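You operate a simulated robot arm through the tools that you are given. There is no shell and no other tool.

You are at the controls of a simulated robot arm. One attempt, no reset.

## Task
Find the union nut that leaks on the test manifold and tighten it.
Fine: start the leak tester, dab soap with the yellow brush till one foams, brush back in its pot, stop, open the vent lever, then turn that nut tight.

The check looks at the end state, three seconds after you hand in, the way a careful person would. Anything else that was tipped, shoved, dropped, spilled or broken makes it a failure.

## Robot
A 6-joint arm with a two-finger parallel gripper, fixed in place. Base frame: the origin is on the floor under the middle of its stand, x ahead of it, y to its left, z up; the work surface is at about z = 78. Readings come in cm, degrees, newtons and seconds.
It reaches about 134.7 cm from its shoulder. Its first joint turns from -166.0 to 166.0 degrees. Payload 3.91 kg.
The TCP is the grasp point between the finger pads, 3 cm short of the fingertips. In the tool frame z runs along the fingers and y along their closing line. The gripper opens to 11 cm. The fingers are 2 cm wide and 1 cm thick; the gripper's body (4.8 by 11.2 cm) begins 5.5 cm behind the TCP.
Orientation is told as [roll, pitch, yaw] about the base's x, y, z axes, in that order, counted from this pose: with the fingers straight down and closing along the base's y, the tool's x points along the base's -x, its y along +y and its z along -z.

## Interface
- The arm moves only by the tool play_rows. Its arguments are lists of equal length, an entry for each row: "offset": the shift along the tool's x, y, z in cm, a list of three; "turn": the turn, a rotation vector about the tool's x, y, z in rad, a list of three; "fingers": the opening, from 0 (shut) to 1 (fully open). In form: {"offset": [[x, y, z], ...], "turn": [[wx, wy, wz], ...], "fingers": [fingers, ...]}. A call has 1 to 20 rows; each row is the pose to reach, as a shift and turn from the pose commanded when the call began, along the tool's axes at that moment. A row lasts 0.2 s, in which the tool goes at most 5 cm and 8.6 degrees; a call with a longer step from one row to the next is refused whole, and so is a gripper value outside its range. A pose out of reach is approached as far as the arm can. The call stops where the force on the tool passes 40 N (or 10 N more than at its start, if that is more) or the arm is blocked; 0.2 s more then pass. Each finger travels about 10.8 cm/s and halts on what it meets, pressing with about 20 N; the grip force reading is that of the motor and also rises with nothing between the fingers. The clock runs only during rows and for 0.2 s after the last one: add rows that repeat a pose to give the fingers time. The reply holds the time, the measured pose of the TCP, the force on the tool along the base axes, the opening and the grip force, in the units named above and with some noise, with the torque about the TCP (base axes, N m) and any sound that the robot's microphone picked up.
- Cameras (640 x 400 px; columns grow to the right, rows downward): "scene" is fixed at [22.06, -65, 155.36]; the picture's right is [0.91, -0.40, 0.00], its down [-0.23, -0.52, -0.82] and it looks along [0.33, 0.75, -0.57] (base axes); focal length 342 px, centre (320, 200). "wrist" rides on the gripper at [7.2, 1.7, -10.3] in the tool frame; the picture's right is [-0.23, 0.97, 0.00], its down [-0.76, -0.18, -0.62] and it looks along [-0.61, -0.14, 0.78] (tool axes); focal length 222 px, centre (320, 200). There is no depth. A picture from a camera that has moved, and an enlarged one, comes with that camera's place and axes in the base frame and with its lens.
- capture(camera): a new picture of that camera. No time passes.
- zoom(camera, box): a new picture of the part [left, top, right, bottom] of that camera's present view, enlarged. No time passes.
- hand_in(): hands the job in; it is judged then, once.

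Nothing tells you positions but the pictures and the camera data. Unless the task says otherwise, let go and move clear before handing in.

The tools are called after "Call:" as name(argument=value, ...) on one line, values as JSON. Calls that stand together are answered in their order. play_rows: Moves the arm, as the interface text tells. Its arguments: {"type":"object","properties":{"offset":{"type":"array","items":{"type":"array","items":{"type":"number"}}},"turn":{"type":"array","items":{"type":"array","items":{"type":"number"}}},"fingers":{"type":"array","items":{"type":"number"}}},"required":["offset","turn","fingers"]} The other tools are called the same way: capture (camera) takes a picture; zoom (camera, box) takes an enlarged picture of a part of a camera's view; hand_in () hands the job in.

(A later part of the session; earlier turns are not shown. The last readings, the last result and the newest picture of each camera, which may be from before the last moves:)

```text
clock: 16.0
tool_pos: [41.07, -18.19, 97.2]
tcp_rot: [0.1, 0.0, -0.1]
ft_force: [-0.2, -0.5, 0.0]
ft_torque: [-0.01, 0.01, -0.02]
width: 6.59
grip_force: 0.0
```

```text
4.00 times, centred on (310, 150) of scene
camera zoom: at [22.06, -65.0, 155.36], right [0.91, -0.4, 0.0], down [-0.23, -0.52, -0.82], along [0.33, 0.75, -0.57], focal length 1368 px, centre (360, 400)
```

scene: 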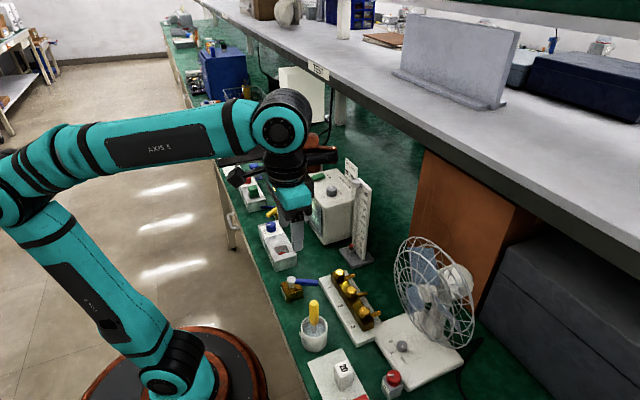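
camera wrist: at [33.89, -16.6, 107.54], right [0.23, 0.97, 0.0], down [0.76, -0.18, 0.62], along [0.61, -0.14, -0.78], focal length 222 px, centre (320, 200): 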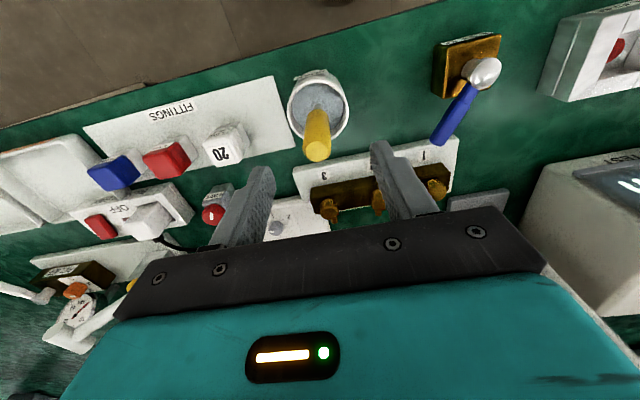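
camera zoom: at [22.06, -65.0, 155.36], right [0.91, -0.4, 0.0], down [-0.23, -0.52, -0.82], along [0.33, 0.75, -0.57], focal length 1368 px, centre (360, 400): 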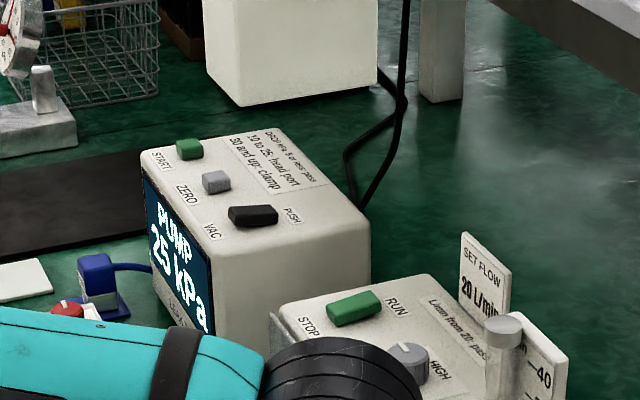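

The tester is holding at PUMP 25 kPa and the brush handle is centred between the fingers. I'll descend and grip it.

Call:
play_rows(offset=[[-0.1, -0.2, 3], [-0.1, -0.25, 6], [-0.1, -0.25, 8], [-0.1, -0.25, 8.7], [-0.1, -0.25, 8.7], [-0.1, -0.25, 8.7], [-0.1, -0.25, 8.7], [-0.1, -0.25, 8.7], [-0.1, -0.25, 8.7]], turn=[[0, 0, 0], [0, 0, 0], [0, 0, 0], [0, 0, 0], [0, 0, 0], [0, 0, 0], [0, 0, 0], [0, 0, 0], [0, 0, 0]], fingers=[0.6, 0.6, 0.6, 0.6, 0.4, 0.25, 0.15, 0.1, 0.1])

Call:
capture(camera="wrist")

Call:
zoom(camera="scene", box=[260, 240, 420, 340])

```text
clock: 18.0
tool_pos: [41.32, -18.57, 88.5]
tcp_rot: [0.1, -0.1, -0.1]
ft_force: [1.4, 0.5, 0.0]
ft_torque: [0.06, -0.02, -0.02]
width: 2.11
grip_force: 19.8
```

```text
taken
camera wrist: at [33.92, -16.91, 98.89], right [0.23, 0.97, 0.0], down [0.76, -0.18, 0.62], along [0.61, -0.14, -0.78], focal length 222 px, centre (320, 200)
```

wrist: 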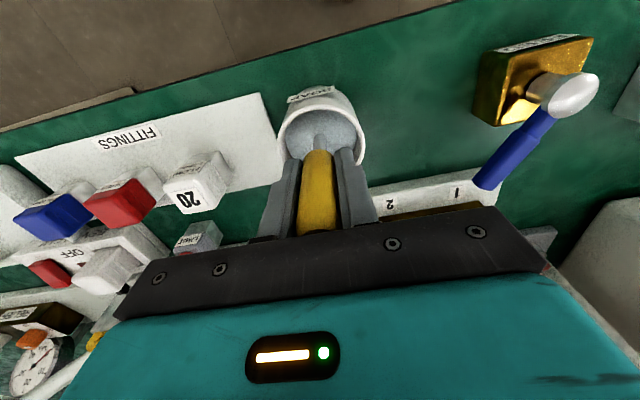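

```text
4.00 times, centred on (340, 290) of scene
camera zoom: at [22.06, -65.0, 155.36], right [0.91, -0.4, 0.0], down [-0.23, -0.52, -0.82], along [0.33, 0.75, -0.57], focal length 1368 px, centre (240, -160)
```

zoom: 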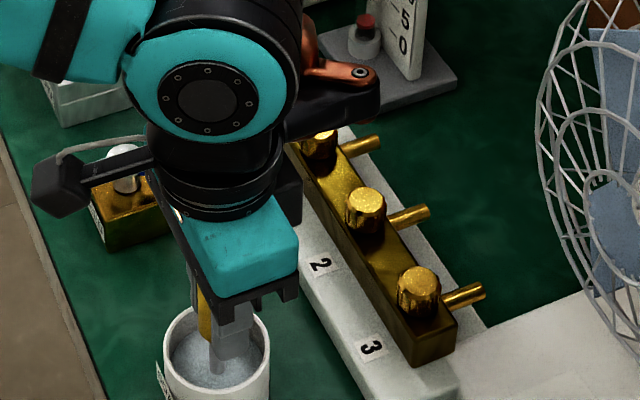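

I have the brush, gripping at 2.11 cm. I'll lift it straight out of the pot and look at its tip.

Call:
play_rows(offset=[[0, 0, -1], [0, 0, -3], [0, 0, -6], [0, 0, -9], [0, 0, -12], [0, 0, -14.5]], turn=[[0, 0, 0], [0, 0, 0], [0, 0, 0], [0, 0, 0], [0, 0, 0], [0, 0, 0]], fingers=[0.1, 0.1, 0.1, 0.1, 0.1, 0.1])

Call:
zoom(camera="scene", box=[260, 240, 420, 340])

Call:
capture(camera="wrist")

```text
clock: 19.4
tool_pos: [41.16, -18.41, 103.16]
tcp_rot: [0.1, 0.0, -0.1]
ft_force: [-0.1, -0.2, -0.1]
ft_torque: [-0.02, 0.02, 0.03]
width: 2.12
grip_force: 20.5
```

```text
4.00 times, centred on (340, 290) of scene
camera zoom: at [22.06, -65.0, 155.36], right [0.91, -0.4, 0.0], down [-0.23, -0.52, -0.82], along [0.33, 0.75, -0.57], focal length 1368 px, centre (240, -160)
```

zoom: 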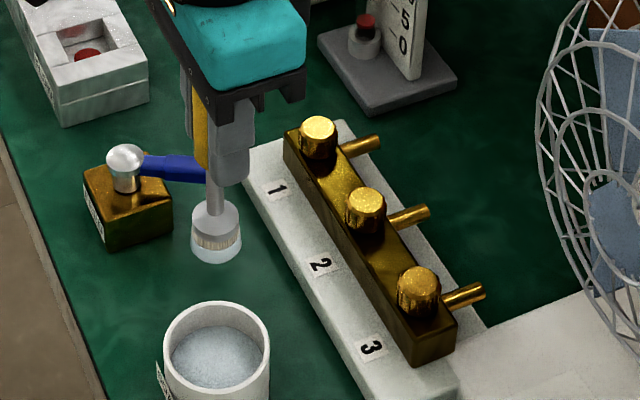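

```text
taken
camera wrist: at [33.98, -16.79, 113.49], right [0.23, 0.97, 0.0], down [0.76, -0.18, 0.62], along [0.61, -0.14, -0.78], focal length 222 px, centre (320, 200)
```

wrist: 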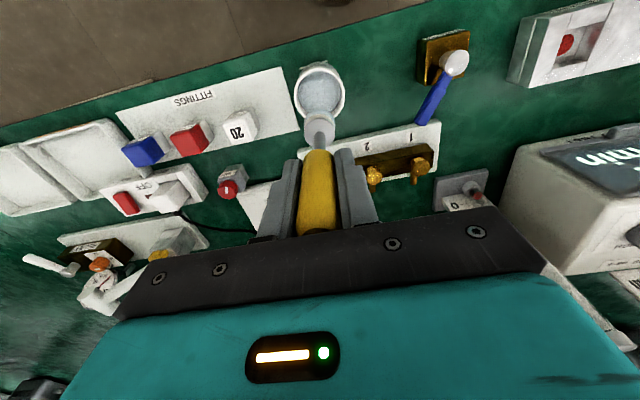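

The brush end is a round soapy pad about 10–11 cm below the grasp point. I place the nuts at x≈54.1, y≈-6/-13/-20, tops at z≈84.8. I'll carry the brush over nut 1 first.

Call:
play_rows(offset=[[-3, 3, 0], [-6, 6, 0], [-9, 9, 0], [-12, 11.5, 0], [-12.94, 12.4, 0], [-12.94, 12.4, 2], [-12.94, 12.4, 4], [-12.94, 12.4, 5]], turn=[[0, 0, 0], [0, 0, 0], [0, 0, 0], [0, 0, 0], [0, 0, 0], [0, 0, 0], [0, 0, 0], [0, 0, 0]], fingers=[0.1, 0.1, 0.1, 0.1, 0.1, 0.1, 0.1, 0.1])

Call:
zoom(camera="scene", box=[290, 220, 430, 308])

Call:
capture(camera="wrist")

Call:
capture(camera="scene")

```text
clock: 21.2
tool_pos: [54.22, -6.4, 98.17]
tcp_rot: [0.0, 0.0, -0.1]
ft_force: [0.0, 0.7, -0.7]
ft_torque: [0.02, 0.03, -0.02]
width: 2.12
grip_force: 19.7
```

```text
4.55 times, centred on (360, 264) of scene
camera zoom: at [22.06, -65.0, 155.36], right [0.91, -0.4, 0.0], down [-0.23, -0.52, -0.82], along [0.33, 0.75, -0.57], focal length 1554 px, centre (138, -91)
```

zoom: 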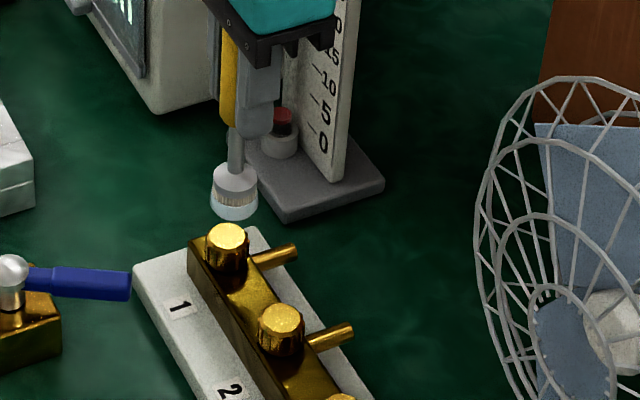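

```text
taken
camera wrist: at [47.03, -4.7, 108.34], right [0.23, 0.97, 0.0], down [0.76, -0.18, 0.62], along [0.61, -0.14, -0.78], focal length 222 px, centre (320, 200)
```

wrist: 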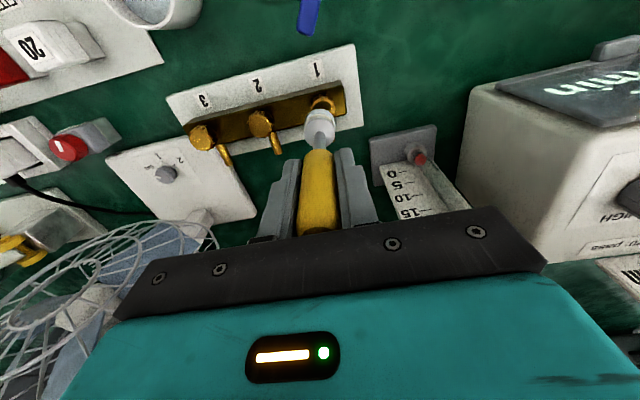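

```text
taken
```

scene: 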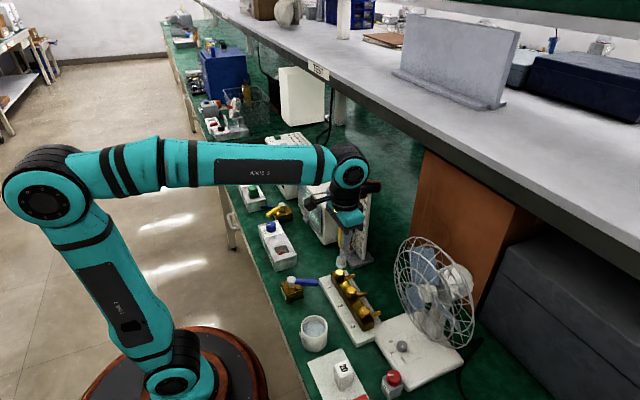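

The brush pad is right above nut 1 with 1–2 cm to go. I'll lower in small steps to touch it lightly.

Call:
play_rows(offset=[[0.1, 0, 0.8], [0.1, 0, 1.4], [0.1, 0, 1.8], [0.1, 0, 2.1]], turn=[[0, 0, 0], [0, 0, 0], [0, 0, 0], [0, 0, 0]], fingers=[0.1, 0.1, 0.1, 0.1])

Call:
zoom(camera="scene", box=[310, 240, 390, 290])

```text
clock: 22.2
tool_pos: [54.02, -6.32, 95.94]
tcp_rot: [0.1, 0.1, -0.1]
ft_force: [0.0, 0.2, -0.3]
ft_torque: [0.01, 0.0, -0.01]
width: 2.12
grip_force: 20.2
```

```text
8.00 times, centred on (350, 265) of scene
camera zoom: at [22.06, -65.0, 155.36], right [0.91, -0.4, 0.0], down [-0.23, -0.52, -0.82], along [0.33, 0.75, -0.57], focal length 2736 px, centre (80, -320)
```

zoom: 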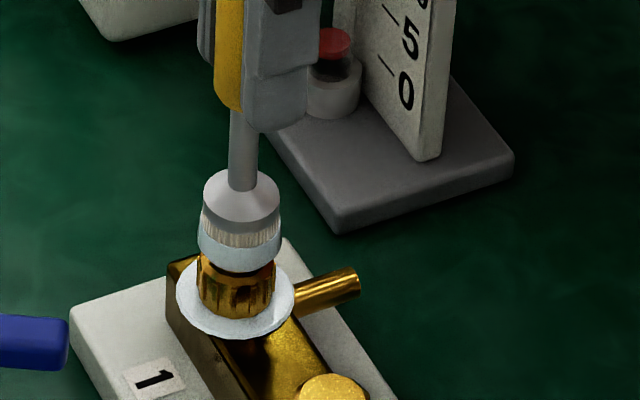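

A soap ring now sits around nut 1, so the dab registered. I'll lift the brush a little and watch whether it foams.

Call:
play_rows(offset=[[0, 0, -1.5], [0, 0, -4], [0, 0, -6], [0, 0, -6], [0, 0, -6], [0, 0, -6], [0, 0, -6], [0, 0, -6]], turn=[[0, 0, 0], [0, 0, 0], [0, 0, 0], [0, 0, 0], [0, 0, 0], [0, 0, 0], [0, 0, 0], [0, 0, 0]], fingers=[0.1, 0.1, 0.1, 0.1, 0.1, 0.1, 0.1, 0.1])

Call:
zoom(camera="scene", box=[310, 240, 390, 290])

Call:
zoom(camera="scene", box=[230, 100, 390, 200])

```text
clock: 24.0
tool_pos: [53.92, -6.36, 101.86]
tcp_rot: [0.1, 0.0, -0.1]
ft_force: [-1.0, -0.1, -0.2]
ft_torque: [-0.02, 0.0, 0.02]
width: 2.09
grip_force: 20.1
```

```text
8.00 times, centred on (350, 265) of scene
camera zoom: at [22.06, -65.0, 155.36], right [0.91, -0.4, 0.0], down [-0.23, -0.52, -0.82], along [0.33, 0.75, -0.57], focal length 2736 px, centre (80, -320)
```

zoom: 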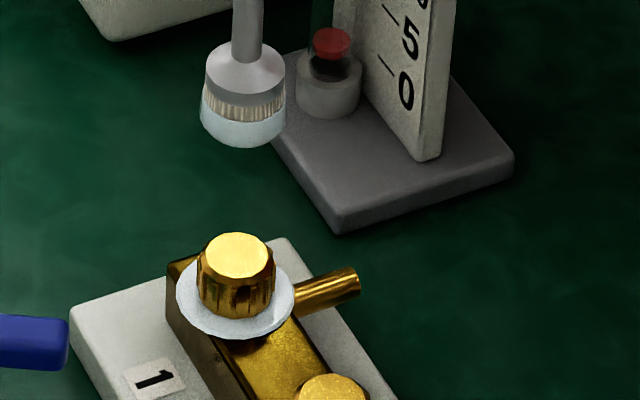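

```text
4.00 times, centred on (310, 150) of scene
camera zoom: at [22.06, -65.0, 155.36], right [0.91, -0.4, 0.0], down [-0.23, -0.52, -0.82], along [0.33, 0.75, -0.57], focal length 1368 px, centre (360, 400)
```

zoom: 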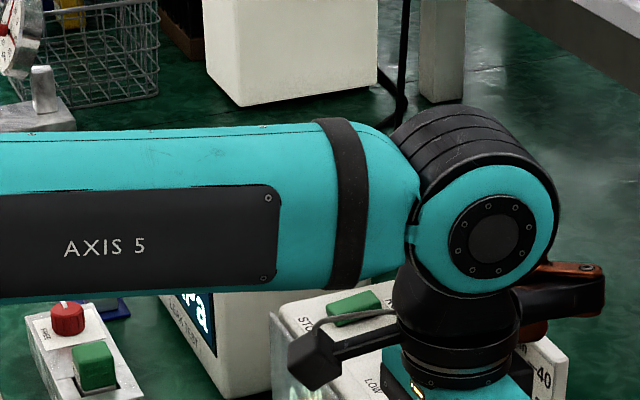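

Nut 1 shows only a smooth film with no bubbles. Next is nut 2 at y≈-13.1.

Call:
play_rows(offset=[[0, -3.4, 0], [0, -6.75, 0], [0, -6.75, 2.5], [0, -6.75, 4.5], [0, -6.75, 5.4], [0, -6.75, 5.9], [0, -6.75, 5.9]], turn=[[0, 0, 0], [0, 0, 0], [0, 0, 0], [0, 0, 0], [0, 0, 0], [0, 0, 0], [0, 0, 0]], fingers=[0.1, 0.1, 0.1, 0.1, 0.1, 0.1, 0.1])

Call:
zoom(camera="scene", box=[310, 250, 390, 300])

```text
clock: 25.6
tool_pos: [54.03, -12.97, 96.03]
tcp_rot: [0.2, 0.1, -0.1]
ft_force: [0.1, 0.1, -0.2]
ft_torque: [-0.03, -0.02, -0.03]
width: 2.11
grip_force: 20.2
```

```text
8.00 times, centred on (350, 275) of scene
camera zoom: at [22.06, -65.0, 155.36], right [0.91, -0.4, 0.0], down [-0.23, -0.52, -0.82], along [0.33, 0.75, -0.57], focal length 2736 px, centre (80, -400)
```

zoom: 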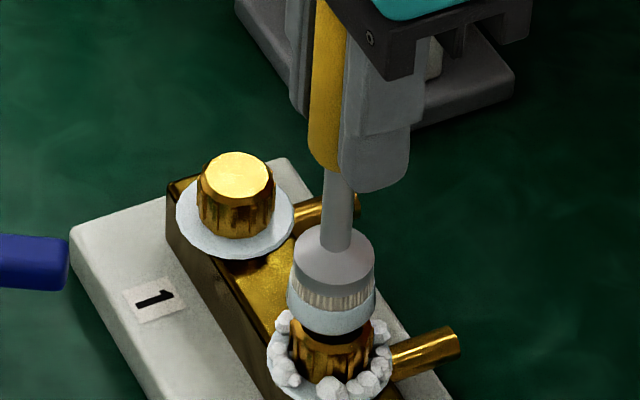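

Nut 2 foams with clear bubbles around it, so it is the leaking one. I'll take the brush back over the soap pot and stop above it to check alignment.

Call:
play_rows(offset=[[0, 0, -2], [0, 0, -5], [0, 0, -8], [3.2, -1.4, -8], [6.4, -2.8, -8], [9.6, -4.1, -8], [12.4, -5.4, -8], [12.83, -5.48, -7.1], [12.83, -5.48, -5]], turn=[[0, 0, 0], [0, 0, 0], [0, 0, 0], [0, 0, 0], [0, 0, 0], [0, 0, 0], [0, 0, 0], [0, 0, 0], [0, 0, 0]], fingers=[0.1, 0.1, 0.1, 0.1, 0.1, 0.1, 0.1, 0.1, 0.1])

Call:
zoom(camera="scene", box=[260, 240, 420, 340])

Call:
zoom(camera="scene", box=[230, 100, 390, 200])

```text
clock: 27.6
tool_pos: [41.05, -18.67, 101.16]
tcp_rot: [0.1, 0.0, 0.0]
ft_force: [0.2, 0.1, -1.3]
ft_torque: [0.05, 0.01, 0.0]
width: 2.12
grip_force: 20.7
```

```text
4.00 times, centred on (340, 290) of scene
camera zoom: at [22.06, -65.0, 155.36], right [0.91, -0.4, 0.0], down [-0.23, -0.52, -0.82], along [0.33, 0.75, -0.57], focal length 1368 px, centre (240, -160)
```

zoom: 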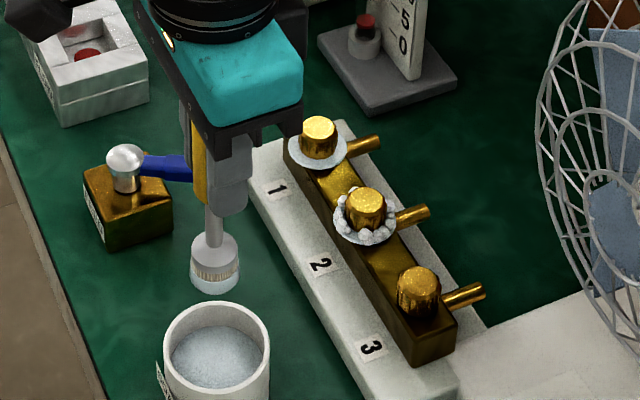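

```text
4.00 times, centred on (310, 150) of scene
camera zoom: at [22.06, -65.0, 155.36], right [0.91, -0.4, 0.0], down [-0.23, -0.52, -0.82], along [0.33, 0.75, -0.57], focal length 1368 px, centre (360, 400)
```

zoom: 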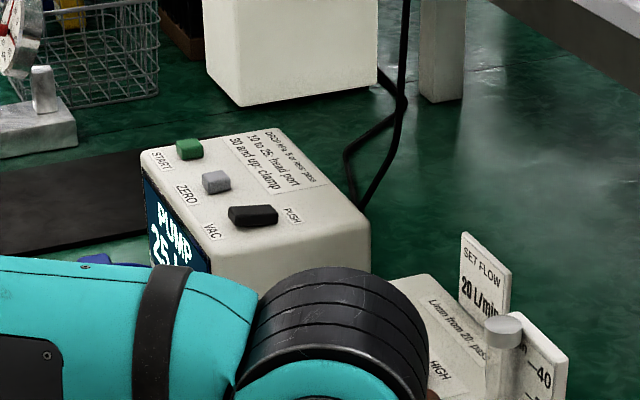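

The brush hangs over the pot, and the foam clearly marks nut 2. I'll lower it back to its original depth.

Call:
play_rows(offset=[[-0.1, 0.15, 3], [-0.1, 0.15, 6], [-0.1, 0.15, 9], [-0.1, 0.15, 11], [-0.1, 0.15, 12.2], [-0.1, 0.15, 12.6], [-0.1, 0.15, 12.6]], turn=[[0, 0, 0], [0, 0, 0], [0, 0, 0], [0, 0, 0], [0, 0, 0], [0, 0, 0], [0, 0, 0]], fingers=[0.1, 0.1, 0.1, 0.1, 0.1, 0.1, 0.1])

Call:
capture(camera="wrist")

Call:
zoom(camera="scene", box=[260, 260, 400, 348])

```text
clock: 29.2
tool_pos: [41.35, -18.36, 88.52]
tcp_rot: [0.0, -0.1, -0.3]
ft_force: [1.9, -2.7, 8.5]
ft_torque: [-0.39, -0.22, -0.01]
width: 2.15
grip_force: 20.3
```

```text
taken
camera wrist: at [34.09, -16.68, 98.81], right [0.23, 0.97, 0.0], down [0.76, -0.18, 0.62], along [0.61, -0.14, -0.78], focal length 222 px, centre (320, 200)
```

wrist: 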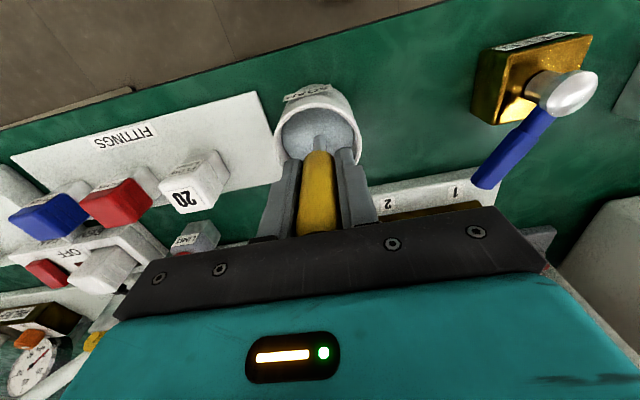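

```text
4.55 times, centred on (330, 304) of scene
camera zoom: at [22.06, -65.0, 155.36], right [0.91, -0.4, 0.0], down [-0.23, -0.52, -0.82], along [0.33, 0.75, -0.57], focal length 1554 px, centre (274, -273)
```

zoom: 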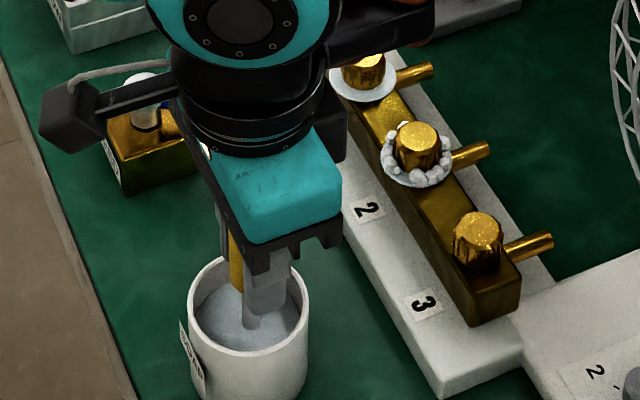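

The brush touches bottom with about 8 N. I'll ease up a millimetre and open the fingers gently.

Call:
play_rows(offset=[[0, 0, -0.12], [0, 0, -0.12], [0, 0, -0.12], [0, 0, -0.12], [0, 0, -0.12]], turn=[[0, 0, 0], [0, 0, 0], [0, 0, 0], [0, 0, 0], [0, 0, 0]], fingers=[0.1, 0.1, 0.22, 0.3, 0.4])

Call:
capture(camera="wrist")

Call:
zoom(camera="scene", box=[260, 260, 400, 348])

```text
clock: 30.4
tool_pos: [41.31, -18.21, 88.59]
tcp_rot: [0.0, 0.0, -0.1]
ft_force: [0.5, -0.2, 0.8]
ft_torque: [0.01, 0.01, 0.01]
width: 4.42
grip_force: 0.0
```

```text
taken
camera wrist: at [34.07, -16.63, 98.93], right [0.23, 0.97, 0.0], down [0.76, -0.18, 0.62], along [0.61, -0.14, -0.78], focal length 222 px, centre (320, 200)
```

wrist: 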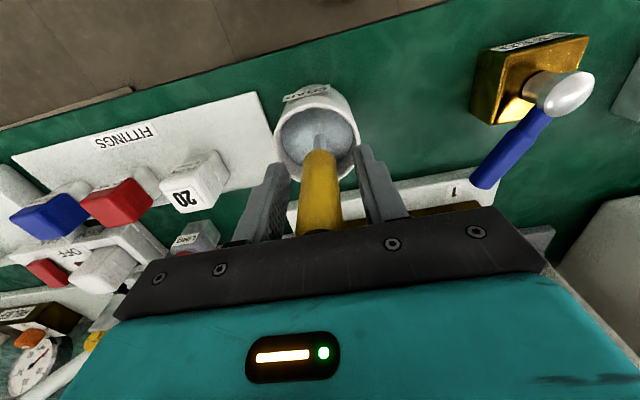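

```text
4.55 times, centred on (330, 304) of scene
camera zoom: at [22.06, -65.0, 155.36], right [0.91, -0.4, 0.0], down [-0.23, -0.52, -0.82], along [0.33, 0.75, -0.57], focal length 1554 px, centre (274, -273)
```

zoom: 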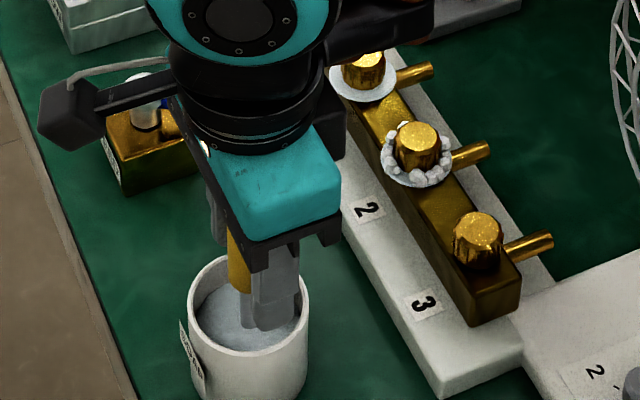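

The brush stands released in the pot. I'll raise straight up and clear.

Call:
play_rows(offset=[[0, 0, -1.5], [0, 0, -4.5], [0, 0, -8], [0, 0, -12], [0, 0, -16.5], [0, 0, -21], [0, 0, -26]], turn=[[0, 0, 0], [0, 0, 0], [0, 0, 0], [0, 0, 0], [0, 0, 0], [0, 0, 0], [0, 0, 0]], fingers=[0.5, 0.5, 0.5, 0.5, 0.5, 0.5, 0.5])

Call:
capture(camera="wrist")

Call:
zoom(camera="scene", box=[260, 240, 420, 340])

Call:
zoom(camera="scene", box=[230, 100, 390, 200])

```text
clock: 32.0
tool_pos: [41.21, -18.27, 114.72]
tcp_rot: [0.2, 0.0, -0.1]
ft_force: [0.9, 0.0, -0.4]
ft_torque: [0.03, 0.0, 0.02]
width: 5.51
grip_force: 0.1
```

```text
taken
camera wrist: at [33.92, -16.65, 125.08], right [0.23, 0.97, 0.0], down [0.76, -0.18, 0.62], along [0.61, -0.14, -0.78], focal length 222 px, centre (320, 200)
```

wrist: 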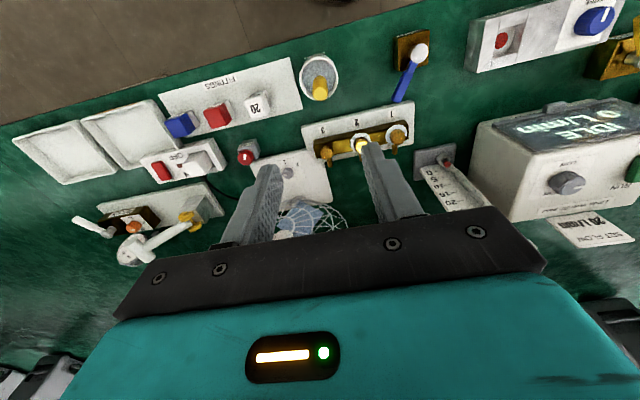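

```text
4.00 times, centred on (340, 290) of scene
camera zoom: at [22.06, -65.0, 155.36], right [0.91, -0.4, 0.0], down [-0.23, -0.52, -0.82], along [0.33, 0.75, -0.57], focal length 1368 px, centre (240, -160)
```

zoom: 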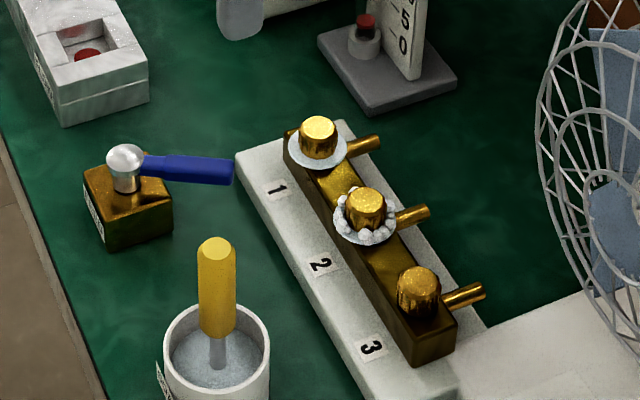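

```text
4.00 times, centred on (310, 150) of scene
camera zoom: at [22.06, -65.0, 155.36], right [0.91, -0.4, 0.0], down [-0.23, -0.52, -0.82], along [0.33, 0.75, -0.57], focal length 1368 px, centre (360, 400)
```

zoom: 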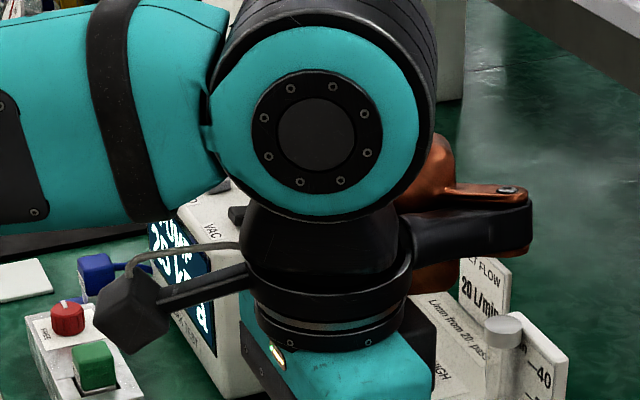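

The brush is upright in the SOAP pot. Next I'll return to the tester and stop it with the START button. Flying over now with the fingers closing.

Call:
play_rows(offset=[[-1, 4.5, 0], [-2, 9, 0], [-3, 13.5, 0], [-4, 18, 0], [-5, 22.5, 0], [-6, 27, 0], [-7, 31.5, 0], [-8, 36, 0], [-9, 40.5, 0], [-10, 45, 0], [-11, 49.5, 0], [-12, 54, 0], [-13, 58.5, 0], [-14, 63, 0], [-15, 67.5, 0], [-16, 72, 0], [-17, 76.5, 0], [-17.7, 80.8, 0], [-17.7, 80.8, 4], [-17.7, 80.8, 8]], turn=[[0.002, 0, 0], [0.002, 0, 0], [0.002, 0, 0], [0.002, 0, 0], [0.002, 0, 0], [0.002, 0, 0], [0.002, 0, 0], [0.002, 0, 0], [0.002, 0, 0], [0.002, 0, 0], [0.002, 0, 0], [0.002, 0, 0], [0.002, 0, 0], [0.002, 0, 0], [0.002, 0, 0], [0.002, 0, 0], [0.002, 0, 0], [0.002, 0, 0], [0.002, 0, 0], [0.002, 0, 0]], fingers=[0.5, 0.5, 0.5, 0.4, 0.3, 0.2, 0.1, 0, 0, 0, 0, 0, 0, 0, 0, 0, 0, 0, 0, 0])

Call:
capture(camera="wrist")

Call:
zoom(camera="scene", box=[230, 100, 390, 200])

```text
clock: 36.2
tool_pos: [58.74, 62.36, 106.47]
tcp_rot: [-0.1, 0.0, -0.2]
ft_force: [0.1, 0.5, 0.3]
ft_torque: [0.01, -0.03, 0.02]
width: 0.0
grip_force: 20.1
```

```text
taken
camera wrist: at [51.59, 64.18, 116.83], right [0.23, 0.97, 0.0], down [0.76, -0.18, 0.62], along [0.61, -0.14, -0.78], focal length 222 px, centre (320, 200)
```

wrist: 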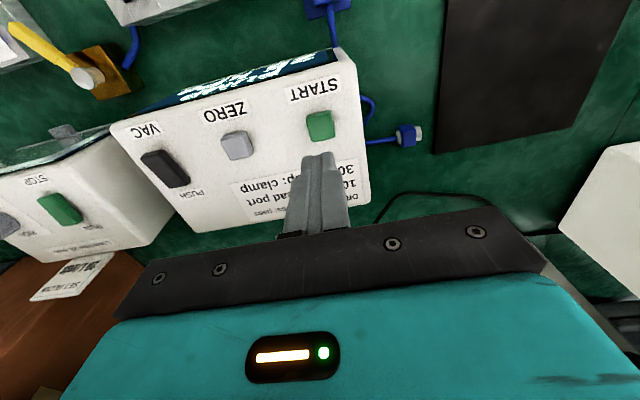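

```text
4.00 times, centred on (310, 150) of scene
camera zoom: at [22.06, -65.0, 155.36], right [0.91, -0.4, 0.0], down [-0.23, -0.52, -0.82], along [0.33, 0.75, -0.57], focal length 1368 px, centre (360, 400)
```

zoom: 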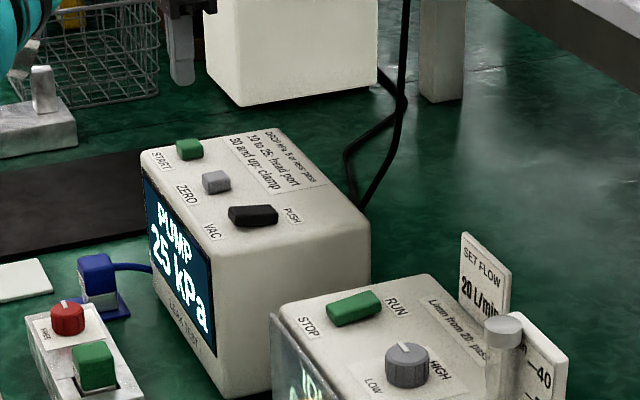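

The tester still reads PUMP 25 kPa. I'll press START again to stop it.

Call:
play_rows(offset=[[-0.25, 0.25, 3.5], [-0.25, 0.25, 6], [-0.25, 0.25, 6.8], [-0.25, 0.25, 7.1], [-0.25, 0.25, 7.3], [-0.25, 0.25, 7.45], [-0.25, 0.25, 6], [-0.25, 0.25, 4]], turn=[[0, 0, 0], [0, 0, 0], [0, 0, 0], [0, 0, 0], [0, 0, 0], [0, 0, 0], [0, 0, 0], [0, 0, 0]], fingers=[0, 0, 0, 0, 0, 0, 0, 0])

Call:
zoom(camera="scene", box=[230, 100, 390, 200])

```text
clock: 38.0
tool_pos: [59.33, 62.69, 102.73]
tcp_rot: [-0.1, 0.2, -0.2]
ft_force: [0.6, 0.1, -0.6]
ft_torque: [0.02, -0.01, -0.01]
width: 0.03
grip_force: 19.9
heard: click
```

```text
4.00 times, centred on (310, 150) of scene
camera zoom: at [22.06, -65.0, 155.36], right [0.91, -0.4, 0.0], down [-0.23, -0.52, -0.82], along [0.33, 0.75, -0.57], focal length 1368 px, centre (360, 400)
```

zoom: 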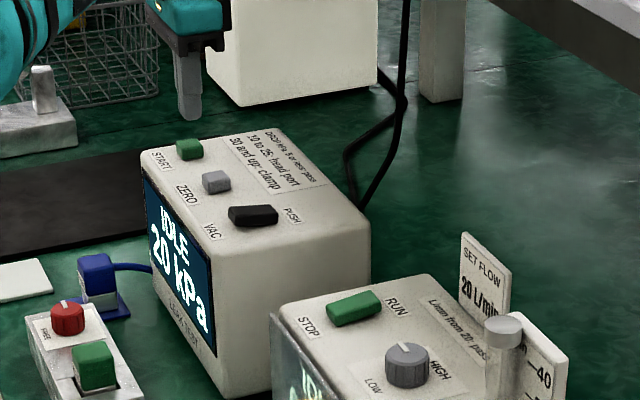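

The tester now reads IDLE 20 kPa, so it is stopped. Next I'll look closely at the VENT valve near (50, 32) to see how its lever sits.

Call:
play_rows(offset=[[0, 0, -4.5], [1, -2, -9], [2.4, -6, -9.3], [3.9, -10.2, -9.3], [5.4, -14.4, -9.3], [6.9, -18.6, -9.3], [8.4, -22.8, -9.3], [9.9, -27, -9.3], [11.3, -30.7, -9.3], [11.3, -30.7, -9.3]], turn=[[0, 0, 0], [0, 0, 0], [0, 0, 0], [0, 0, 0], [0, 0, 0], [0, 0, 0], [0, 0, 0], [0, 0, 0], [0, 0, 0], [0, 0, 0]], fingers=[0, 0, 0, 0, 0, 0, 0, 0, 0, 0])

Call:
capture(camera="wrist")

Call:
zoom(camera="wrist", box=[240, 40, 400, 140])

Call:
zoom(camera="scene", box=[240, 180, 320, 230])

```text
refused: row 2 steps farther than a row can; nothing moved
```

```text
taken
camera wrist: at [52.2, 64.46, 112.98], right [0.23, 0.97, 0.0], down [0.76, -0.18, 0.62], along [0.61, -0.14, -0.78], focal length 222 px, centre (320, 200)
```

wrist: 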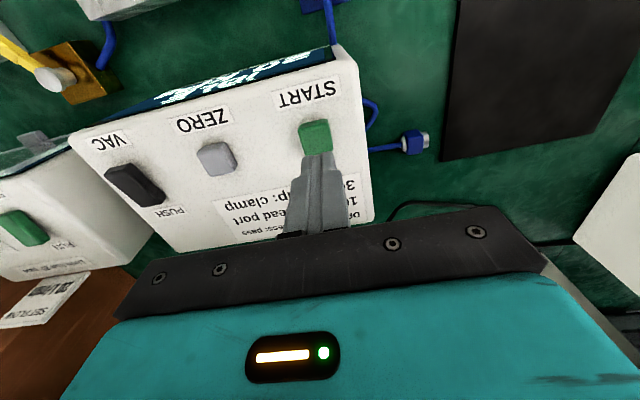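

```text
4.00 times, centred on (320, 90) of wrist
camera zoom: at [52.2, 64.46, 112.98], right [0.23, 0.97, 0.0], down [0.76, -0.18, 0.62], along [0.61, -0.14, -0.78], focal length 888 px, centre (320, 640)
```

zoom: 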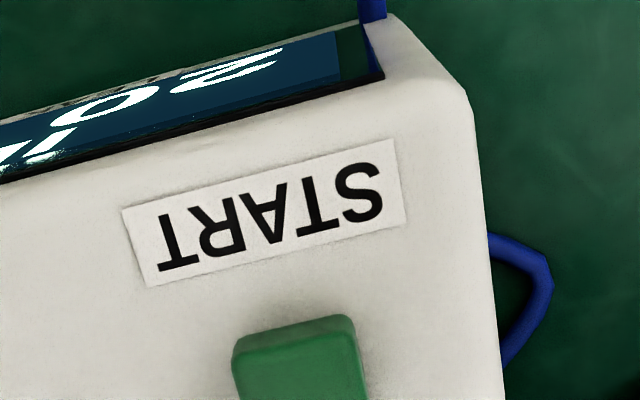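

```text
8.00 times, centred on (280, 205) of scene
camera zoom: at [22.06, -65.0, 155.36], right [0.91, -0.4, 0.0], down [-0.23, -0.52, -0.82], along [0.33, 0.75, -0.57], focal length 2736 px, centre (640, 160)
```

zoom: 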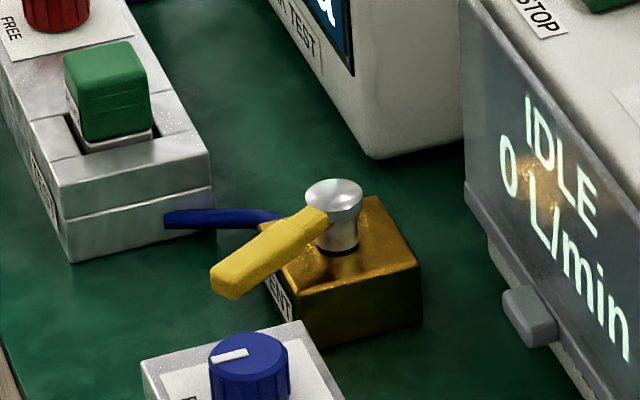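

A row step was slightly too long, so that call was refused and the arm did not move. I'll resend it with shorter steps.

Call:
play_rows(offset=[[0, 0, -4.5], [0.5, -1, -8.5], [2, -5, -9.3], [3.5, -9.2, -9.3], [5, -13.4, -9.3], [6.5, -17.6, -9.3], [8, -21.8, -9.3], [9.5, -26, -9.3], [11, -30, -9.3], [11.3, -30.7, -9.3]], turn=[[0, 0, 0], [0, 0, 0], [0, 0, 0], [0, 0, 0], [0, 0, 0], [0, 0, 0], [0, 0, 0], [0, 0, 0], [0, 0, 0], [0, 0, 0]], fingers=[0, 0, 0, 0, 0, 0, 0, 0, 0, 0])

Call:
capture(camera="wrist")

Call:
zoom(camera="wrist", box=[240, 40, 400, 140])

Call:
zoom(camera="scene", box=[230, 100, 390, 200])

```text
clock: 40.2
tool_pos: [48.11, 31.89, 111.98]
tcp_rot: [-0.2, 0.2, -0.1]
ft_force: [-0.8, -0.9, -0.8]
ft_torque: [-0.04, 0.01, 0.02]
width: 0.01
grip_force: 19.8
```

```text
taken
camera wrist: at [40.9, 33.64, 122.35], right [0.23, 0.97, 0.0], down [0.76, -0.18, 0.62], along [0.61, -0.14, -0.78], focal length 222 px, centre (320, 200)
```

wrist: 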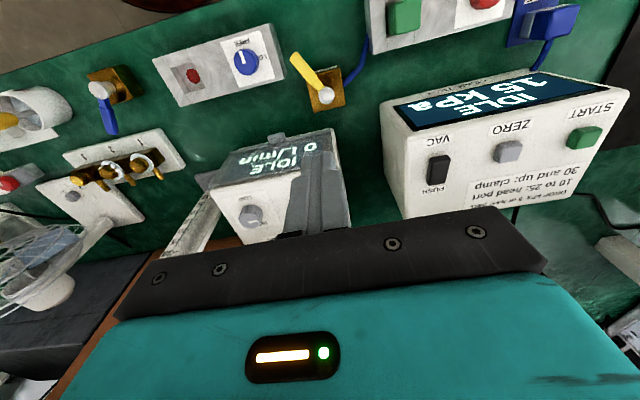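

```text
4.00 times, centred on (320, 90) of wrist
camera zoom: at [40.9, 33.64, 122.35], right [0.23, 0.97, 0.0], down [0.76, -0.18, 0.62], along [0.61, -0.14, -0.78], focal length 888 px, centre (320, 640)
```

zoom: 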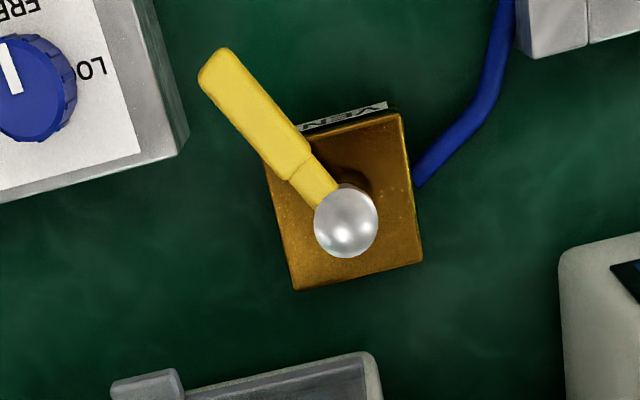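

```text
4.00 times, centred on (310, 150) of scene
camera zoom: at [22.06, -65.0, 155.36], right [0.91, -0.4, 0.0], down [-0.23, -0.52, -0.82], along [0.33, 0.75, -0.57], focal length 1368 px, centre (360, 400)
```

zoom: 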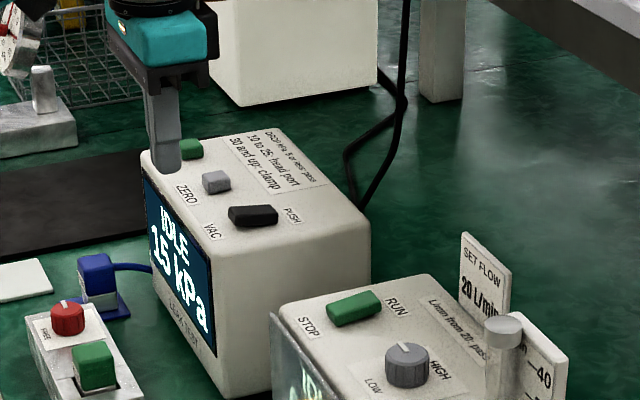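

Call:
zoom(camera="wrist", box=[285, 45, 365, 115])

Call:
zoom(camera="wrist", box=[80, 55, 150, 140])

Call:
zoom(camera="scene", box=[255, 190, 305, 230])

```text
5.71 times, centred on (325, 80) of wrist
camera zoom: at [40.9, 33.64, 122.35], right [0.23, 0.97, 0.0], down [0.76, -0.18, 0.62], along [0.61, -0.14, -0.78], focal length 1269 px, centre (291, 886)
```

zoom: 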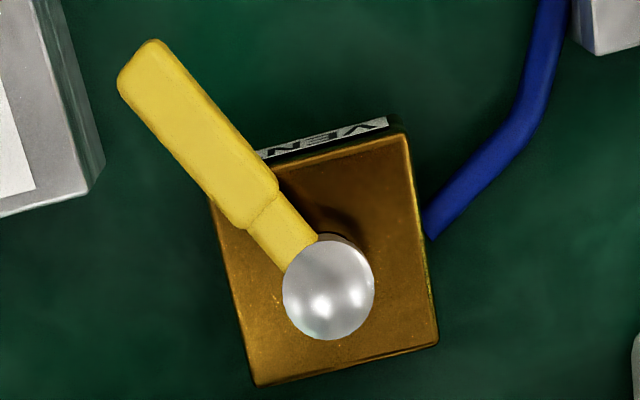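

```text
4.71 times, centred on (115, 98) of wrist
camera zoom: at [40.9, 33.64, 122.35], right [0.23, 0.97, 0.0], down [0.76, -0.18, 0.62], along [0.61, -0.14, -0.78], focal length 1045 px, centre (1285, 682)
```

zoom: 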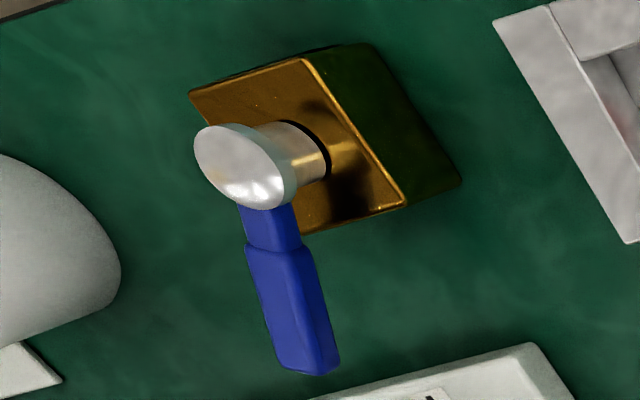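

```text
10.00 times, centred on (280, 210) of scene
camera zoom: at [22.06, -65.0, 155.36], right [0.91, -0.4, 0.0], down [-0.23, -0.52, -0.82], along [0.33, 0.75, -0.57], focal length 3420 px, centre (720, 100)
```

zoom: 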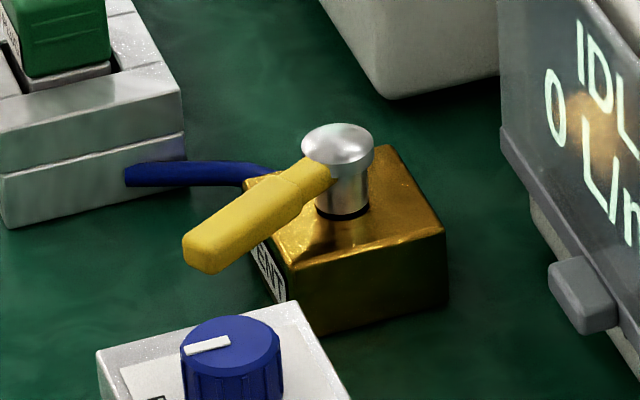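

The pressure is falling (15 kPa) and the tester is idle. The VENT pivot is near (50.3, 32.7), and its lever points to about 209° with its tip at (43.9, 29.0, 83.5). I'll straddle the lever loosely with open fingers, yawed 30°, and stop above it to check.

Call:
play_rows(offset=[[0.6, -0.5, 3], [1.3, -1, 6], [2, -1.5, 9], [2.6, -1.9, 12], [2.6, -1.9, 15], [2.6, -1.9, 17], [2.6, -1.9, 17]], turn=[[0, 0, -0.13], [0, 0, -0.26], [0, 0, -0.39], [-0.003, -0.003, -0.52], [-0.003, -0.003, -0.52], [-0.003, -0.003, -0.52], [-0.003, -0.003, -0.52]], fingers=[0.36, 0.36, 0.36, 0.36, 0.36, 0.36, 0.36])

Call:
capture(camera="wrist")

Call:
zoom(camera="scene", box=[220, 150, 340, 240])

```text
clock: 41.8
tool_pos: [45.48, 30.06, 95.02]
tcp_rot: [0.2, -0.1, 29.8]
ft_force: [0.0, 0.1, -0.1]
ft_torque: [0.02, 0.0, -0.02]
width: 3.96
grip_force: 0.0
```

```text
taken
camera wrist: at [38.35, 27.9, 105.36], right [-0.28, 0.96, 0.0], down [0.75, 0.22, 0.63], along [0.6, 0.18, -0.78], focal length 222 px, centre (320, 200)
```

wrist: 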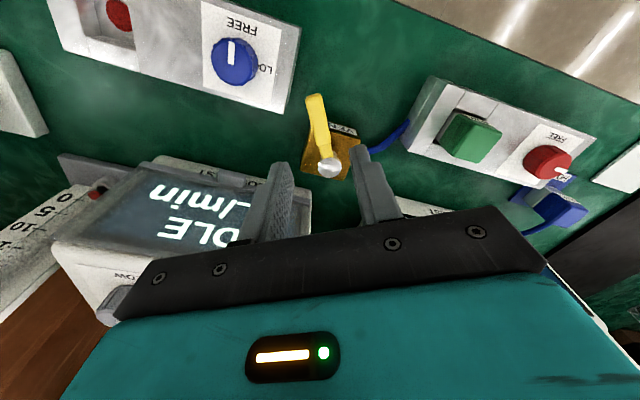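

```text
4.44 times, centred on (280, 195) of scene
camera zoom: at [22.06, -65.0, 155.36], right [0.91, -0.4, 0.0], down [-0.23, -0.52, -0.82], along [0.33, 0.75, -0.57], focal length 1520 px, centre (498, 222)
```

zoom: 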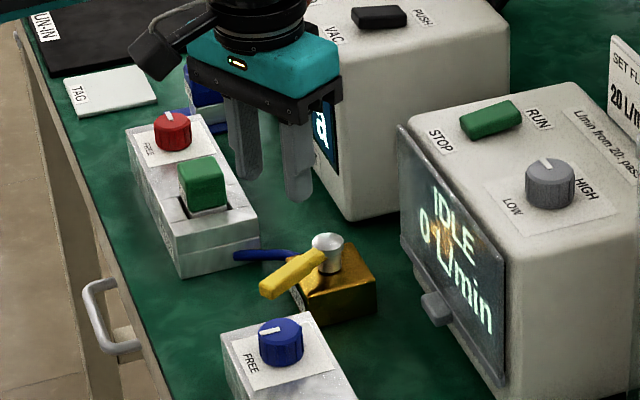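

The lever lies between the fingers. I'll lower to lever height, with the tips at about z=82.3, without closing.

Call:
play_rows(offset=[[0, 0, 3], [0, 0, 6], [0, 0, 8], [0, 0, 9], [0, 0, 9.6]], turn=[[0, 0, 0], [0, 0, 0], [0, 0, 0], [0, 0, 0], [0, 0, 0]], fingers=[0.36, 0.36, 0.36, 0.36, 0.36])

Call:
capture(camera="wrist")

Call:
zoom(camera="scene", box=[240, 170, 320, 230])

```text
clock: 43.0
tool_pos: [45.48, 30.11, 85.41]
tcp_rot: [0.1, -0.2, 29.6]
ft_force: [-0.3, 0.5, 0.0]
ft_torque: [0.01, 0.06, 0.0]
width: 3.95
grip_force: 0.1
```

```text
taken
camera wrist: at [38.33, 27.97, 95.75], right [-0.28, 0.96, 0.0], down [0.75, 0.22, 0.63], along [0.6, 0.18, -0.78], focal length 222 px, centre (320, 200)
```

wrist: 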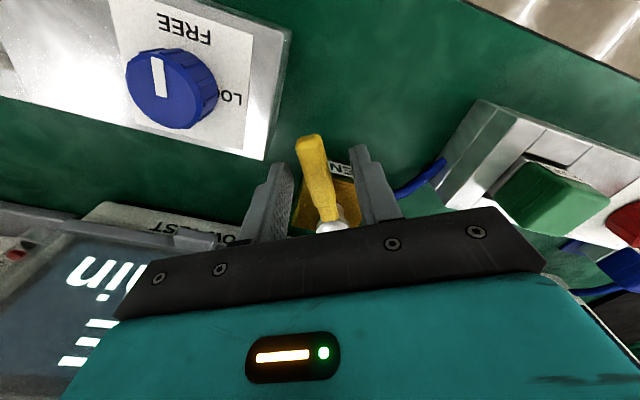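

```text
6.67 times, centred on (280, 200) of scene
camera zoom: at [22.06, -65.0, 155.36], right [0.91, -0.4, 0.0], down [-0.23, -0.52, -0.82], along [0.33, 0.75, -0.57], focal length 2280 px, centre (587, 200)
```

zoom: 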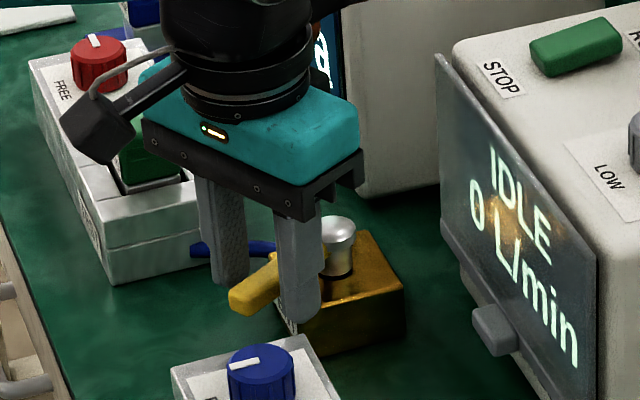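

The fingers straddle the lever. I'll nudge gently in one direction (tool +y) and watch the force to find which way it swings.

Call:
play_rows(offset=[[0, 0.5, 0], [0, 0.9, 0], [0, 1.1, 0]], turn=[[0, 0, 0], [0, 0, 0], [0, 0, 0]], fingers=[0.36, 0.36, 0.36])

Call:
capture(camera="wrist")

```text
clock: 43.8
tool_pos: [44.87, 31.05, 85.36]
tcp_rot: [0.1, -0.2, 29.7]
ft_force: [-0.1, -0.3, 0.1]
ft_torque: [0.01, 0.0, -0.01]
width: 3.97
grip_force: 0.3
```

```text
taken
camera wrist: at [37.72, 28.91, 95.74], right [-0.28, 0.96, 0.0], down [0.75, 0.22, 0.62], along [0.6, 0.18, -0.78], focal length 222 px, centre (320, 200)
```

wrist: 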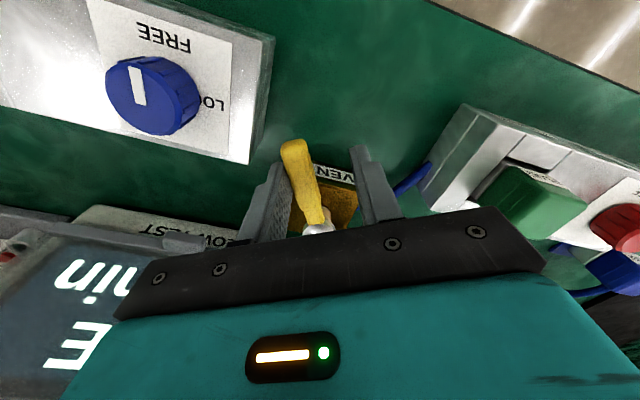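

Call:
play_rows(offset=[[0, 0.2, 0], [0, 0.35, 0]], turn=[[0, 0, 0], [0, 0, 0]], fingers=[0.36, 0.36])

Call:
capture(camera="wrist")

```text
clock: 44.4
tool_pos: [44.66, 31.39, 85.35]
tcp_rot: [0.1, -0.2, 29.5]
ft_force: [0.3, -1.4, 0.2]
ft_torque: [-0.01, 0.02, 0.0]
width: 3.99
grip_force: 0.4
```

```text
taken
camera wrist: at [37.55, 29.18, 95.69], right [-0.28, 0.96, 0.0], down [0.75, 0.22, 0.62], along [0.6, 0.18, -0.78], focal length 222 px, centre (320, 200)
```

wrist: 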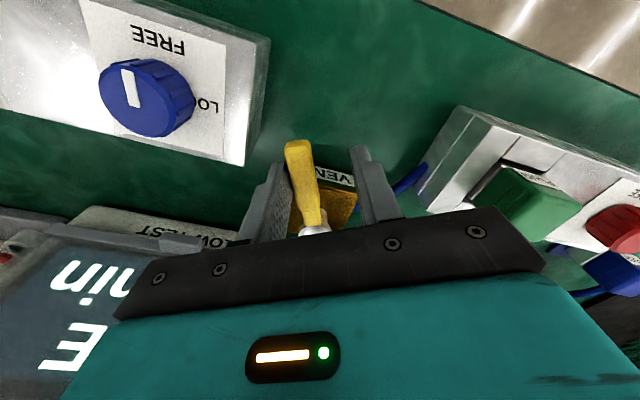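

The lever yields with only about 1.4 N in this direction (clockwise from above). I'll sweep it further along its arc about the pivot, turning the wrist with it.

Call:
play_rows(offset=[[-0.19, 0.55, -0.2], [-0.44, 1.07, -0.3], [-0.73, 1.57, -0.3], [-1.08, 2.03, -0.3], [-1.47, 2.46, -0.3], [-1.9, 2.85, -0.3], [-2.37, 3.19, -0.3], [-2.37, 3.19, -0.3]], turn=[[0, 0, 0.1], [0, 0, 0.2], [0, 0, 0.3], [0, 0, 0.4], [0, 0, 0.5], [0, 0, 0.6], [0, 0, 0.7], [0, 0, 0.7]], fingers=[0.33, 0.3, 0.28, 0.28, 0.28, 0.28, 0.28, 0.28])

Call:
capture(camera="wrist")

Call:
zoom(camera="scene", box=[230, 160, 330, 230])

```text
clock: 46.2
tool_pos: [45.24, 35.32, 85.68]
tcp_rot: [0.2, -0.1, -10.5]
ft_force: [0.1, 0.6, -0.2]
ft_torque: [0.0, -0.02, -0.01]
width: 3.06
grip_force: 0.1
```

```text
taken
camera wrist: at [38.36, 38.3, 96.0], right [0.4, 0.92, 0.0], down [0.72, -0.32, 0.62], along [0.57, -0.25, -0.78], focal length 222 px, centre (320, 200)
```

wrist: 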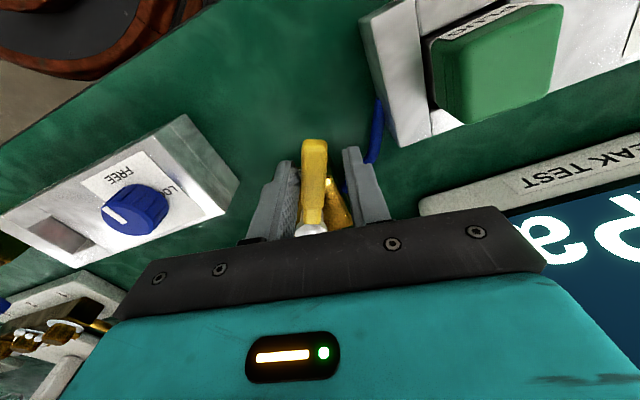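

```text
5.71 times, centred on (280, 195) of scene
camera zoom: at [22.06, -65.0, 155.36], right [0.91, -0.4, 0.0], down [-0.23, -0.52, -0.82], along [0.33, 0.75, -0.57], focal length 1954 px, centre (549, 229)
```

zoom: 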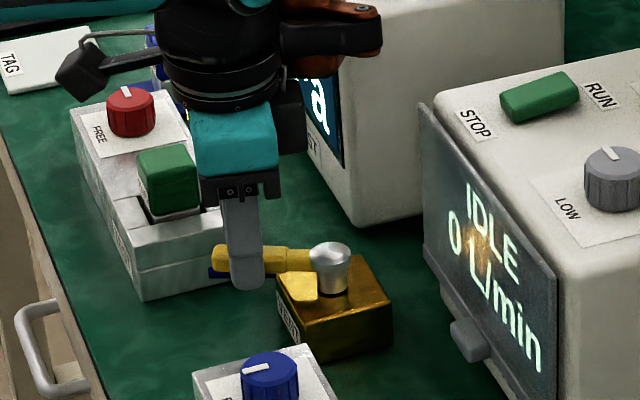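

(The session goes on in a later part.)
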